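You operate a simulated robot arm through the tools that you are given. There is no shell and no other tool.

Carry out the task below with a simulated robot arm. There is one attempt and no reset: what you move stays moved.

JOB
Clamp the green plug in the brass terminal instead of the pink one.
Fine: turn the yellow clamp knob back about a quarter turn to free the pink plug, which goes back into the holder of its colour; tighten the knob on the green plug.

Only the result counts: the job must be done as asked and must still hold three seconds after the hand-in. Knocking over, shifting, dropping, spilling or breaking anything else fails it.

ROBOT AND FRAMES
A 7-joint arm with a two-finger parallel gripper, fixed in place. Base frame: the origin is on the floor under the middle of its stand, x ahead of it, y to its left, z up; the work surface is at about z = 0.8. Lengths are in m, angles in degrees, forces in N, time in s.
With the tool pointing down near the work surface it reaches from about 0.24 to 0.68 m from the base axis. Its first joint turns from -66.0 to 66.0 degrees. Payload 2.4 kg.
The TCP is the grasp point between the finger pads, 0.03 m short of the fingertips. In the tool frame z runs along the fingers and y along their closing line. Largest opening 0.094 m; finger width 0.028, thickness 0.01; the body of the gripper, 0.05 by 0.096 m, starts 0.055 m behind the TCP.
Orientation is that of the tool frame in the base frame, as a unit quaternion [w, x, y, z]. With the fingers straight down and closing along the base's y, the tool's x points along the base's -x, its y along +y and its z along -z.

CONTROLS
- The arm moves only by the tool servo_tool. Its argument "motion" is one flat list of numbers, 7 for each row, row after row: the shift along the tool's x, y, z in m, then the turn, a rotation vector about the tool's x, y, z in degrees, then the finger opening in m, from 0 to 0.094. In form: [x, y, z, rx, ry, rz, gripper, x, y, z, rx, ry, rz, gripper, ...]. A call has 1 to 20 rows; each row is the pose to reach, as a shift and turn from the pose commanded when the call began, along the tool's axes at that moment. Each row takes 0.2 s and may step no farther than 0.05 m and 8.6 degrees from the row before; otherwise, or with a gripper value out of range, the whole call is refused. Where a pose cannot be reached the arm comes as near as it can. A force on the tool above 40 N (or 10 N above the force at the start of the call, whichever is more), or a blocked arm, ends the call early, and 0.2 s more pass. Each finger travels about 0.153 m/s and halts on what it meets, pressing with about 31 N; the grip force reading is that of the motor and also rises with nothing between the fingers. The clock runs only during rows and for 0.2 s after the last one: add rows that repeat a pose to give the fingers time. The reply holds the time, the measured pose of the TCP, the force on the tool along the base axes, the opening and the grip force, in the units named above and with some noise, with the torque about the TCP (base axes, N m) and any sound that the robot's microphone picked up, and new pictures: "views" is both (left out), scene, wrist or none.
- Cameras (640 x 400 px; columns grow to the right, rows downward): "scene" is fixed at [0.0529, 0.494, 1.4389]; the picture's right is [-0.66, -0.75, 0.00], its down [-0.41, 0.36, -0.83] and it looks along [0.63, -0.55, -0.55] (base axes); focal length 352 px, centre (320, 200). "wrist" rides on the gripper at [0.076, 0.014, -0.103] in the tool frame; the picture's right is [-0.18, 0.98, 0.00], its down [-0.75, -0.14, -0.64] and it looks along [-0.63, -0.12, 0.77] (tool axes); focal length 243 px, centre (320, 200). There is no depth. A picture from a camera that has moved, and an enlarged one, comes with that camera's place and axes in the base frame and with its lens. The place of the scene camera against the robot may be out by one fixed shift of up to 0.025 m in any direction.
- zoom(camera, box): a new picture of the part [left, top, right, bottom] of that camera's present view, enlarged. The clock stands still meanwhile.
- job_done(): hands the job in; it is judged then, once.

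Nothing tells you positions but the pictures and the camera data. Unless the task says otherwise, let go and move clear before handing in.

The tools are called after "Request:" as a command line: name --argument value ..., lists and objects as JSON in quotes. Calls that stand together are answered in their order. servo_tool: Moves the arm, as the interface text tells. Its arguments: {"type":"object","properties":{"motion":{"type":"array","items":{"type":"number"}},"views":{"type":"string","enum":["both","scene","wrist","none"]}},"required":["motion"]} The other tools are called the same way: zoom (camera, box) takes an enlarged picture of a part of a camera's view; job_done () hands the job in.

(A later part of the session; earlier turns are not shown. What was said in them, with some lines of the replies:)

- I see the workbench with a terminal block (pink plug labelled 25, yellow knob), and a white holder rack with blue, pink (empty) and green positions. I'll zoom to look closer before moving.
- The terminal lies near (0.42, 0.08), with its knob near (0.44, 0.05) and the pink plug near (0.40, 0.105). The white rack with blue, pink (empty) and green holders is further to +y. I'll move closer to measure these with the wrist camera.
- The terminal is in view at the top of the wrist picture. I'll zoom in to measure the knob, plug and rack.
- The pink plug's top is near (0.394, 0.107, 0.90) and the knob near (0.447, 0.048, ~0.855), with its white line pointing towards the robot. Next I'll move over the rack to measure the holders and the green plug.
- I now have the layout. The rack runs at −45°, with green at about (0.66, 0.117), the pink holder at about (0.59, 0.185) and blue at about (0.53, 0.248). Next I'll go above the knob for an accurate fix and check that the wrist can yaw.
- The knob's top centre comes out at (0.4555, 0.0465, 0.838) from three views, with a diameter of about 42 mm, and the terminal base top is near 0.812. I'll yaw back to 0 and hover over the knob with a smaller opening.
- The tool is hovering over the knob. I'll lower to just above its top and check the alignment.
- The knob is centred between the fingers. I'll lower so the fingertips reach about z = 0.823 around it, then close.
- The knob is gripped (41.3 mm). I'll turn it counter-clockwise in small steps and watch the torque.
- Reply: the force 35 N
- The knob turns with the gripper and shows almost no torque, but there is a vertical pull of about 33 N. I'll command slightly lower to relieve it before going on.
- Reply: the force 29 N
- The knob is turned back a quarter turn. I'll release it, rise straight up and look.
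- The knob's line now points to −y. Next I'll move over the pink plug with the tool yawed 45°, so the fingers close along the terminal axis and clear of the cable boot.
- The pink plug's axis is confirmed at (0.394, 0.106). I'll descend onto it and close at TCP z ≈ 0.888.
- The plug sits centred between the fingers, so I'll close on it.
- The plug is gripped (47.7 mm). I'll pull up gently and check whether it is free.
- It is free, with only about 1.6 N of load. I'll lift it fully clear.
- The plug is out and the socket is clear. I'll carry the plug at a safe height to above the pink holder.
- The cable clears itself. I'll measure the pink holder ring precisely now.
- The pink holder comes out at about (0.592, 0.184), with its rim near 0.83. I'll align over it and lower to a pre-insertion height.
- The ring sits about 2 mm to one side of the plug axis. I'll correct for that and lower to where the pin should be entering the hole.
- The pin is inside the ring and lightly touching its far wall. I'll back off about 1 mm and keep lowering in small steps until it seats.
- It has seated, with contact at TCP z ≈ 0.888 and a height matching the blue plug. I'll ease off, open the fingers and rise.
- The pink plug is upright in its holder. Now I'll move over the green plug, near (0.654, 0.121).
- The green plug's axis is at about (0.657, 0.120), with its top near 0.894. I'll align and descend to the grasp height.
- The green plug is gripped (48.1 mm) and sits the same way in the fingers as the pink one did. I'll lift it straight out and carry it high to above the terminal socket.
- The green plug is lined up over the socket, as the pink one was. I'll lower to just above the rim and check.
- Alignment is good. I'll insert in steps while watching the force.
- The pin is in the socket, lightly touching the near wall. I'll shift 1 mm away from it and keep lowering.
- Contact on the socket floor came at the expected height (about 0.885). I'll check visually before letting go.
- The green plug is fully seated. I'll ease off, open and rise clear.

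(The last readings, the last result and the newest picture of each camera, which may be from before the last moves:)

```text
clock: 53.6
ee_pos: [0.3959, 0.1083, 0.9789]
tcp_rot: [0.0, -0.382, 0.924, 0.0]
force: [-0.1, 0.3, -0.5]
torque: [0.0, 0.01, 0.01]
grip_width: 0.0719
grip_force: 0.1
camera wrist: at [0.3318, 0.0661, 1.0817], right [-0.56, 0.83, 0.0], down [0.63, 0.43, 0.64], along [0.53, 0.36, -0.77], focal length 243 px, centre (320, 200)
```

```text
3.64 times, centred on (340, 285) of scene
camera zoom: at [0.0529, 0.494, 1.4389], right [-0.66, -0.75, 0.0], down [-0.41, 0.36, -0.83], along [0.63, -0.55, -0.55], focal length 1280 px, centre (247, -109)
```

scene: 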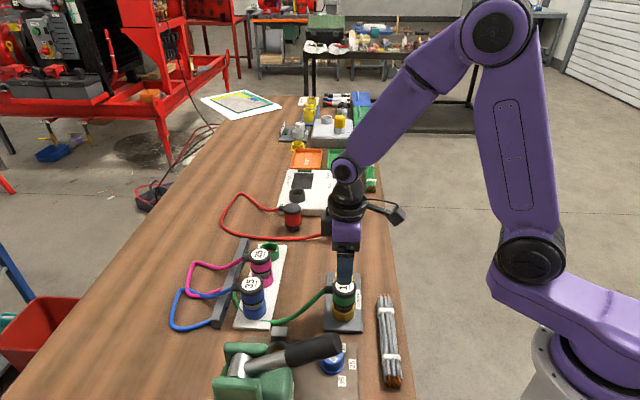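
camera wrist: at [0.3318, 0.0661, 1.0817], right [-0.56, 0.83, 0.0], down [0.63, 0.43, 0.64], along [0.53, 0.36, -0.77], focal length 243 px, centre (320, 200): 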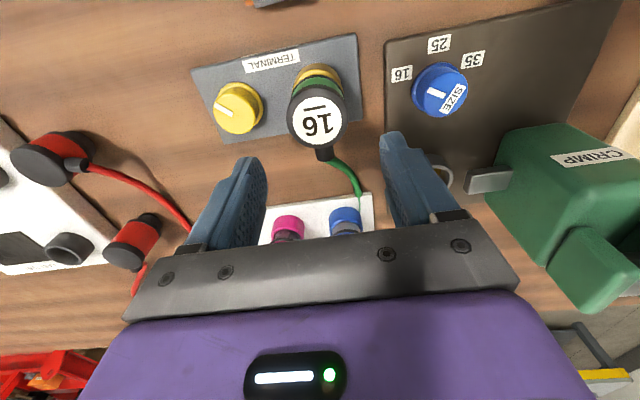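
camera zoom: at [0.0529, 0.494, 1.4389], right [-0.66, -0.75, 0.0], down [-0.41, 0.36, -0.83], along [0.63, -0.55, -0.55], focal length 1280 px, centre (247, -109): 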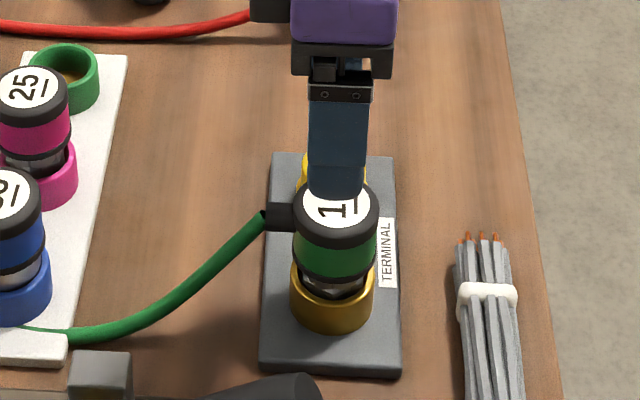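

The green plug stands correctly in the terminal. Next I'll return over the knob at 90° yaw to tighten it.

Request:
servo_tool --motion '[0.0002, -0.0124, 0, 0, 0, -6.5, 0.07, 0.0005, -0.0249, 0, 0, 0, -13, 0.07, 0.0007, -0.0373, 0, 0, 0, -19.5, 0.07, 0.001, -0.0497, 0.005, 0, 0, -26, 0.07, 0.0012, -0.0621, 0.01, 0, 0, -32.5, 0.07, 0.0015, -0.0746, 0.017, 0, 0, -39, 0.07, 0.0017, -0.087, 0.024, 0, 0, -45, 0.07, 0.0017, -0.087, 0.024, 0, 0, -45, 0.07, 0.0017, -0.087, 0.024, 0, 0, -45, 0.07]' --views "wrist"

Request:
zoom --camera "wrist" --box '[220, 40, 420, 180]'

```text
clock: 55.6
ee_pos: [0.4577, 0.0449, 0.9558]
tcp_rot: [0.001, 0.707, -0.707, 0.001]
force: [0.4, -0.1, -1.2]
torque: [0.0, 0.0, -0.01]
grip_width: 0.0701
grip_force: 0.1
camera wrist: at [0.4428, -0.0306, 1.0574], right [-0.98, 0.18, 0.0], down [0.14, 0.75, 0.64], along [0.12, 0.63, -0.77], focal length 243 px, centre (320, 200)
```

wrist: 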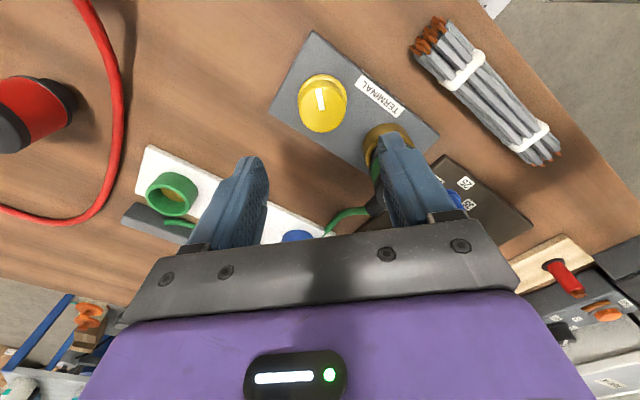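

```text
2.86 times, centred on (320, 110) of wrist
camera zoom: at [0.4428, -0.0306, 1.0574], right [-0.98, 0.18, 0.0], down [0.14, 0.75, 0.64], along [0.12, 0.63, -0.77], focal length 693 px, centre (320, 457)
```

zoom: 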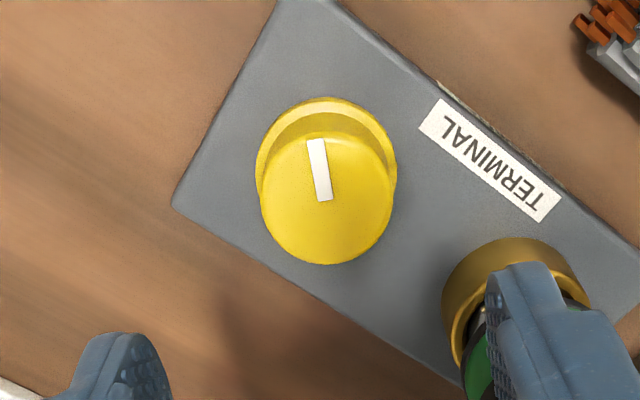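

Request:
servo_tool --motion '[0, 0.0012, 0.025, 0, 0, 0, 0.07, 0, 0.0012, 0.05, 0, 0, 0, 0.07, 0, 0.0012, 0.075, 0, 0, 0, 0.07, 0, 0.0012, 0.092, 0, 0, 0, 0.07, 0, 0.0012, 0.1035, 0, 0, 0, 0.07, 0, 0.0012, 0.1035, 0, 0, 0, 0.07]' --views "wrist"

```text
clock: 57.0
ee_pos: [0.4557, 0.0469, 0.8519]
tcp_rot: [0.0, 0.707, -0.707, 0.0]
force: [-1.2, 0.5, -0.2]
torque: [-0.05, -0.01, 0.01]
grip_width: 0.0699
grip_force: 0.0
camera wrist: at [0.4409, -0.0288, 0.9538], right [-0.98, 0.18, 0.0], down [0.14, 0.75, 0.64], along [0.12, 0.63, -0.77], focal length 243 px, centre (320, 200)
```

wrist: 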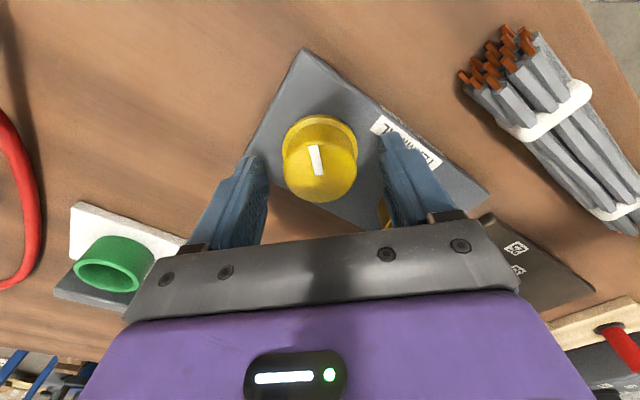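

Well positioned around the knob, so I'll close on it.

Request:
servo_tool --motion '[0, 0, 0, 0, 0, 0, 0.055, 0, 0, 0, 0, 0, 0, 0.042, 0, 0, 0, 0, 0, 0, 0.03, 0, 0, 0, 0, 0, 0, 0.03]' --views "none"

```text
clock: 58.0
ee_pos: [0.4562, 0.0466, 0.8517]
tcp_rot: [-0.001, -0.707, 0.707, 0.0]
force: [-0.3, 0.7, -1.7]
torque: [0.06, -0.06, -0.03]
grip_width: 0.041
grip_force: 45.5
```

The knob is gripped with clean forces. I'll tighten clockwise in small steps, watching the torque.

Request:
servo_tool --motion '[0, 0, 0, 0, 0, 5, 0.03, 0, 0, 0, 0, 0, 10, 0.03, 0, 0, 0, 0, 0, 15, 0.03, 0, 0, 0, 0, 0, 20, 0.03]' --views "none"

```text
clock: 59.0
ee_pos: [0.456, 0.0466, 0.8512]
tcp_rot: [0.0, -0.574, 0.819, 0.0]
force: [4.2, 16.7, -6.8]
torque: [0.31, -0.16, 0.0]
grip_width: 0.0414
grip_force: 45.3
```

Request:
servo_tool --motion '[-0.0006, 0.0002, 0.0002, 0, 0, 0, 0.03, -0.0006, 0.0002, 0.0002, 0, 0, 5, 0.03, -0.0006, 0.0002, 0.0002, 0, 0, 10, 0.03, -0.0006, 0.0002, 0.0002, 0, 0, 15, 0.03, -0.0006, 0.0002, 0.0002, 0, 0, 20, 0.03]' --views "none"

```text
clock: 60.2
ee_pos: [0.4574, 0.0459, 0.8518]
tcp_rot: [0.0, -0.423, 0.906, 0.0]
force: [5.0, 23.3, -4.2]
torque: [0.44, 0.05, 0.01]
grip_width: 0.0413
grip_force: 45.2
```

Request:
servo_tool --motion '[-0.0008, 0.0005, 0.0001, 0, 0, 0, 0.03, -0.0008, 0.0005, 0.0001, 0, 0, 5, 0.03, -0.0008, 0.0005, 0.0001, 0, 0, 10, 0.03, -0.0008, 0.0005, 0.0001, 0, 0, 15, 0.03, -0.0008, 0.0005, 0.0001, 0, 0, 20, 0.03]' --views "wrist"

```text
clock: 61.4
ee_pos: [0.4577, 0.0456, 0.8517]
tcp_rot: [0.001, -0.258, 0.966, 0.0]
force: [6.1, 12.3, 9.3]
torque: [0.1, 0.35, 0.0]
grip_width: 0.0412
grip_force: 44.9
camera wrist: at [0.3824, 0.0213, 0.9539], right [-0.33, 0.94, 0.0], down [0.72, 0.25, 0.64], along [0.61, 0.21, -0.77], focal length 243 px, centre (320, 200)
```

wrist: 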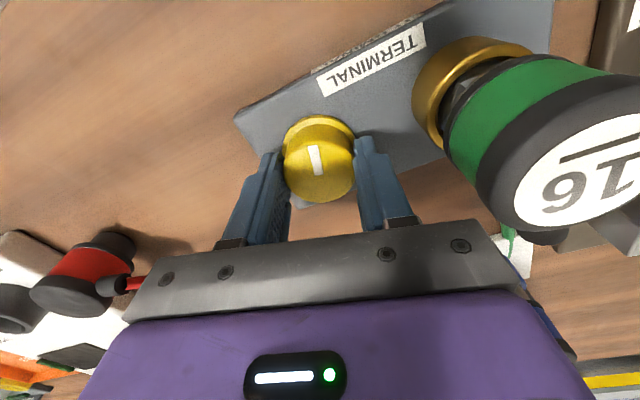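

Request:
servo_tool --motion '[-0.0004, 0.0003, -0.0003, 0, 0, 0, 0.03, -0.0004, 0.0003, -0.0003, 0, 0, 5, 0.03, -0.0004, 0.0003, -0.0003, 0, 0, 10, 0.03, -0.0004, 0.0003, -0.0003, 0, 0, 15, 0.03, -0.0004, 0.0003, -0.0003, 0, 0, 20, 0.03]' --views "none"

```text
clock: 62.6
ee_pos: [0.4572, 0.0465, 0.8513]
tcp_rot: [0.0, -0.085, 0.996, 0.001]
force: [15.4, -0.8, -14.2]
torque: [-0.15, -0.06, 0.02]
grip_width: 0.0415
grip_force: 45.1
```

Request:
servo_tool --motion '[-0.0005, 0, 0.0004, 0, 0, 0, 0.03, -0.0005, 0, 0.0004, 0, 0, 5, 0.03, -0.0005, 0, 0.0004, 0, 0, 10, 0.03]' --views "wrist"

```text
clock: 63.4
ee_pos: [0.4575, 0.0461, 0.851]
tcp_rot: [0.0, 0.0, 1.0, 0.0]
force: [8.4, -6.2, -14.6]
torque: [-0.18, -1.0, 0.1]
grip_width: 0.0413
grip_force: 44.9
camera wrist: at [0.3797, 0.0609, 0.9541], right [0.19, 0.98, 0.0], down [0.75, -0.14, 0.64], along [0.63, -0.12, -0.77], focal length 243 px, centre (320, 200)
```

wrist: 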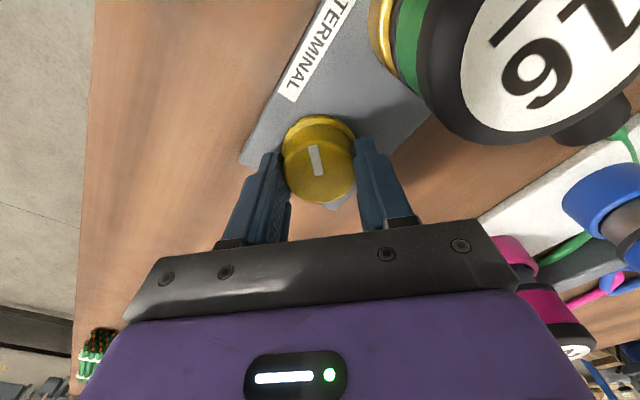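

The knob is back at its original angle and a little resistance appears (0.1 N·m). I'll try a few more degrees to be sure it is tight.

Request:
servo_tool --motion '[-0.0002, -0.0002, 0.0004, 0, 0, 3, 0.03, -0.0002, -0.0002, 0.0004, 0, 0, 6, 0.03, -0.0002, -0.0002, 0.0004, 0, 0, 6, 0.03]' --views "wrist"

Request:
zoom --camera "wrist" --box '[240, 80, 400, 220]'

```text
clock: 64.2
ee_pos: [0.4572, 0.0462, 0.8524]
tcp_rot: [-0.002, 0.053, 0.999, 0.0]
force: [-0.2, -14.2, 13.0]
torque: [-0.58, 0.44, 0.3]
grip_width: 0.0408
grip_force: 45.7
camera wrist: at [0.3811, 0.0689, 0.9542], right [0.29, 0.96, 0.0], down [0.74, -0.22, 0.64], along [0.61, -0.18, -0.77], focal length 243 px, centre (320, 200)
```

wrist: 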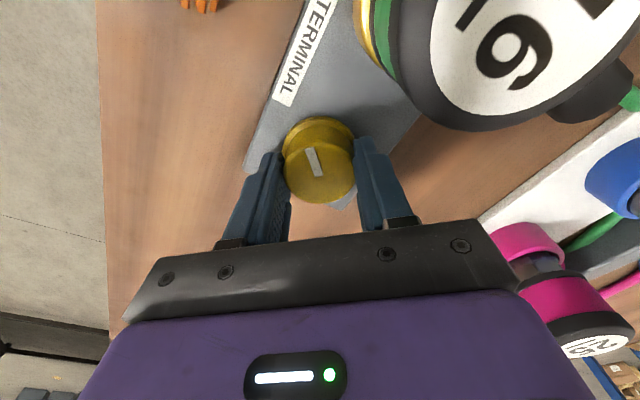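

```text
2.86 times, centred on (320, 150) of wrist
camera zoom: at [0.3811, 0.0689, 0.9542], right [0.29, 0.96, 0.0], down [0.74, -0.22, 0.64], along [0.61, -0.18, -0.77], focal length 693 px, centre (320, 343)
```

zoom: 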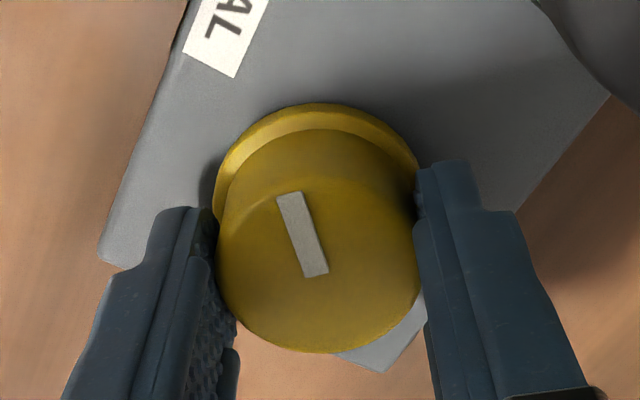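

The knob stopped at its original clamped angle (line at 180°) with 0.3 N·m of resistance, so it is tight. I'll release and rise straight up.

Request:
servo_tool --motion '[0, 0, 0, 0, 0, 0, 0.045, 0, 0, 0, 0, 0, 0, 0.06, 0, 0, 0, 0, 0, 0, 0.06, 0, 0, -0.02, 0, 0, 0, 0.06, 0, 0, -0.05, 0, 0, 0, 0.06, 0, 0, -0.09, 0, 0, 0, 0.07, 0, 0, -0.13, 0, 0, 0, 0.08, 0, 0, -0.16, 0, 0, 0, 0.08, 0, 0, -0.16, 0, 0, 0, 0.08]' --views "both"

Request:
zoom --camera "wrist" --box '[230, 20, 430, 150]'

Request:
zoom --camera "scene" --box '[150, 190, 410, 390]'

```text
clock: 66.2
ee_pos: [0.4584, 0.0471, 1.0127]
tcp_rot: [-0.001, 0.052, 0.999, 0.001]
force: [-0.7, -0.5, 0.3]
torque: [0.0, -0.02, 0.01]
grip_width: 0.08
grip_force: 0.0
camera wrist: at [0.3829, 0.0697, 1.1148], right [0.29, 0.96, 0.0], down [0.74, -0.22, 0.64], along [0.61, -0.18, -0.77], focal length 243 px, centre (320, 200)
```

scene: 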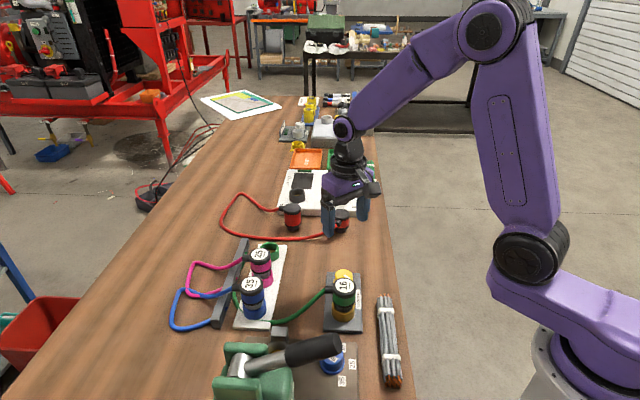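
wrist: 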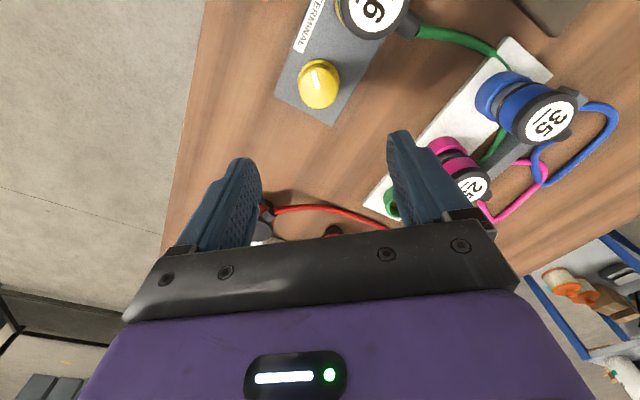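

```text
3.08 times, centred on (330, 85) of wrist
camera zoom: at [0.3829, 0.0697, 1.1148], right [0.29, 0.96, 0.0], down [0.74, -0.22, 0.64], along [0.61, -0.18, -0.77], focal length 746 px, centre (289, 554)
```

zoom: 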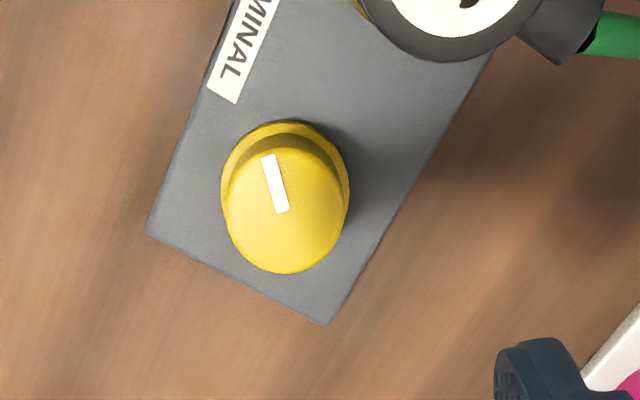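

```text
2.00 times, centred on (280, 290) of scene
camera zoom: at [0.0529, 0.494, 1.4389], right [-0.66, -0.75, 0.0], down [-0.41, 0.36, -0.83], along [0.63, -0.55, -0.55], focal length 704 px, centre (400, 20)
```

zoom: 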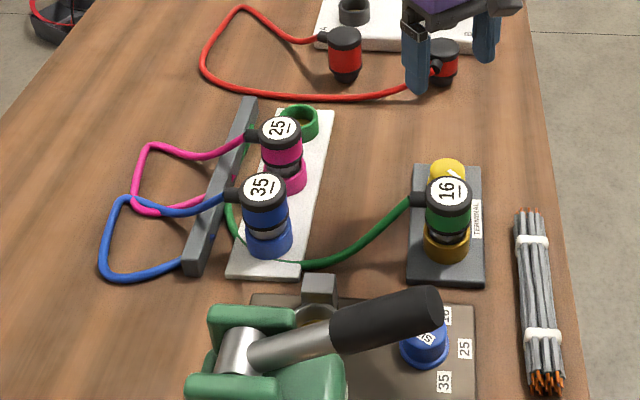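

Everything looks right from here. I'll take one last close look at the terminal and rack before handing in.

Request:
zoom --camera "scene" --box '[220, 225, 310, 335]'

Request:
zoom --camera "scene" --box '[300, 245, 390, 345]'

Request:
servo_tool --motion '[0.02, 0, -0.03, 0, 0, 0, 0.08, 0.04, 0, -0.06, 0, 0, 0, 0.08, 0.05, 0, -0.09, 0, 0, 0, 0.08, 0.05, 0, -0.09, 0, 0, 0, 0.08]' --views "both"

```text
3.64 times, centred on (265, 280) of scene
camera zoom: at [0.0529, 0.494, 1.4389], right [-0.66, -0.75, 0.0], down [-0.41, 0.36, -0.83], along [0.63, -0.55, -0.55], focal length 1280 px, centre (520, -91)
```

zoom: 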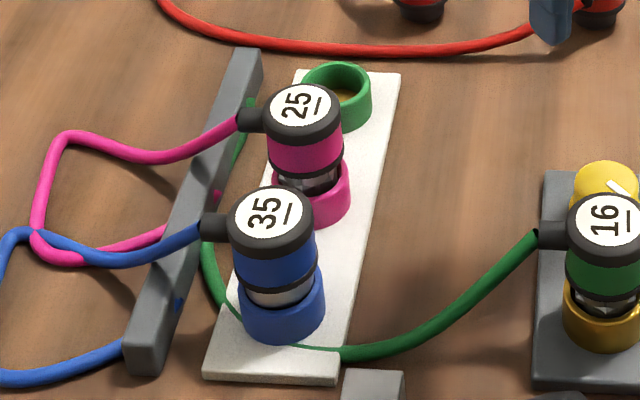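

```text
4.00 times, centred on (345, 295) of scene
camera zoom: at [0.0529, 0.494, 1.4389], right [-0.66, -0.75, 0.0], down [-0.41, 0.36, -0.83], along [0.63, -0.55, -0.55], focal length 1408 px, centre (220, -180)
```

zoom: 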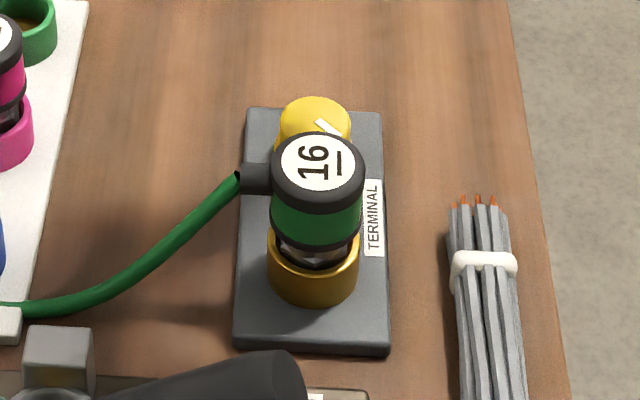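

```text
clock: 67.2
ee_pos: [0.4073, 0.0502, 1.1008]
tcp_rot: [0.0, 0.052, 0.999, 0.0]
force: [-0.7, 0.1, -0.3]
torque: [-0.04, 0.01, -0.01]
grip_width: 0.0799
grip_force: 0.0
camera wrist: at [0.3318, 0.0729, 1.2027], right [0.29, 0.96, 0.0], down [0.73, -0.22, 0.64], along [0.61, -0.18, -0.77], focal length 243 px, centre (320, 200)
```

scene: 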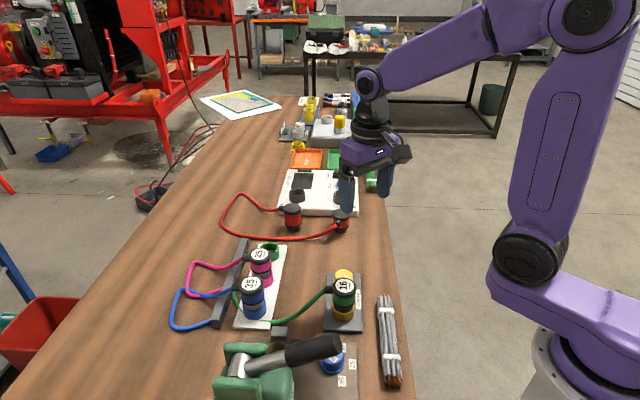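
wrist: 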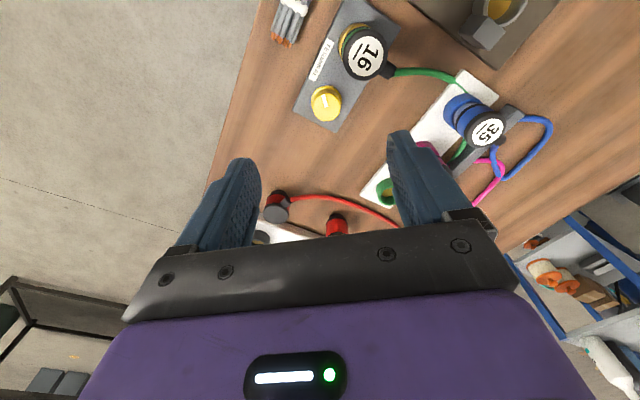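

The green plug is seated in the brass terminal and the knob is back at its clamped angle against resistance. The pink plug stands in the pink holder, and the arm is clear with nothing else moved. Handing in.

Request:
job_done

```text
The job is handed in.
```

The green plug is now clamped in the brass terminal and the pink plug is back in the pink holder. I've handed the job in.

- **Knob:** I turned the yellow knob back a quarter turn, which freed the pink plug. After the swap I turned it clockwise until it stopped at its original angle, with about 0.3 N·m of resistance.
- **Plugs:** I lowered each plug until it touched the bottom of its hole. Both look upright in the last pictures.
- **Surroundings:** In the final views nothing else had moved, and the arm was open and clear of the bench.

I did not tug the green plug to test the clamp. That it is tight rests on the knob's angle and the resistance I felt.
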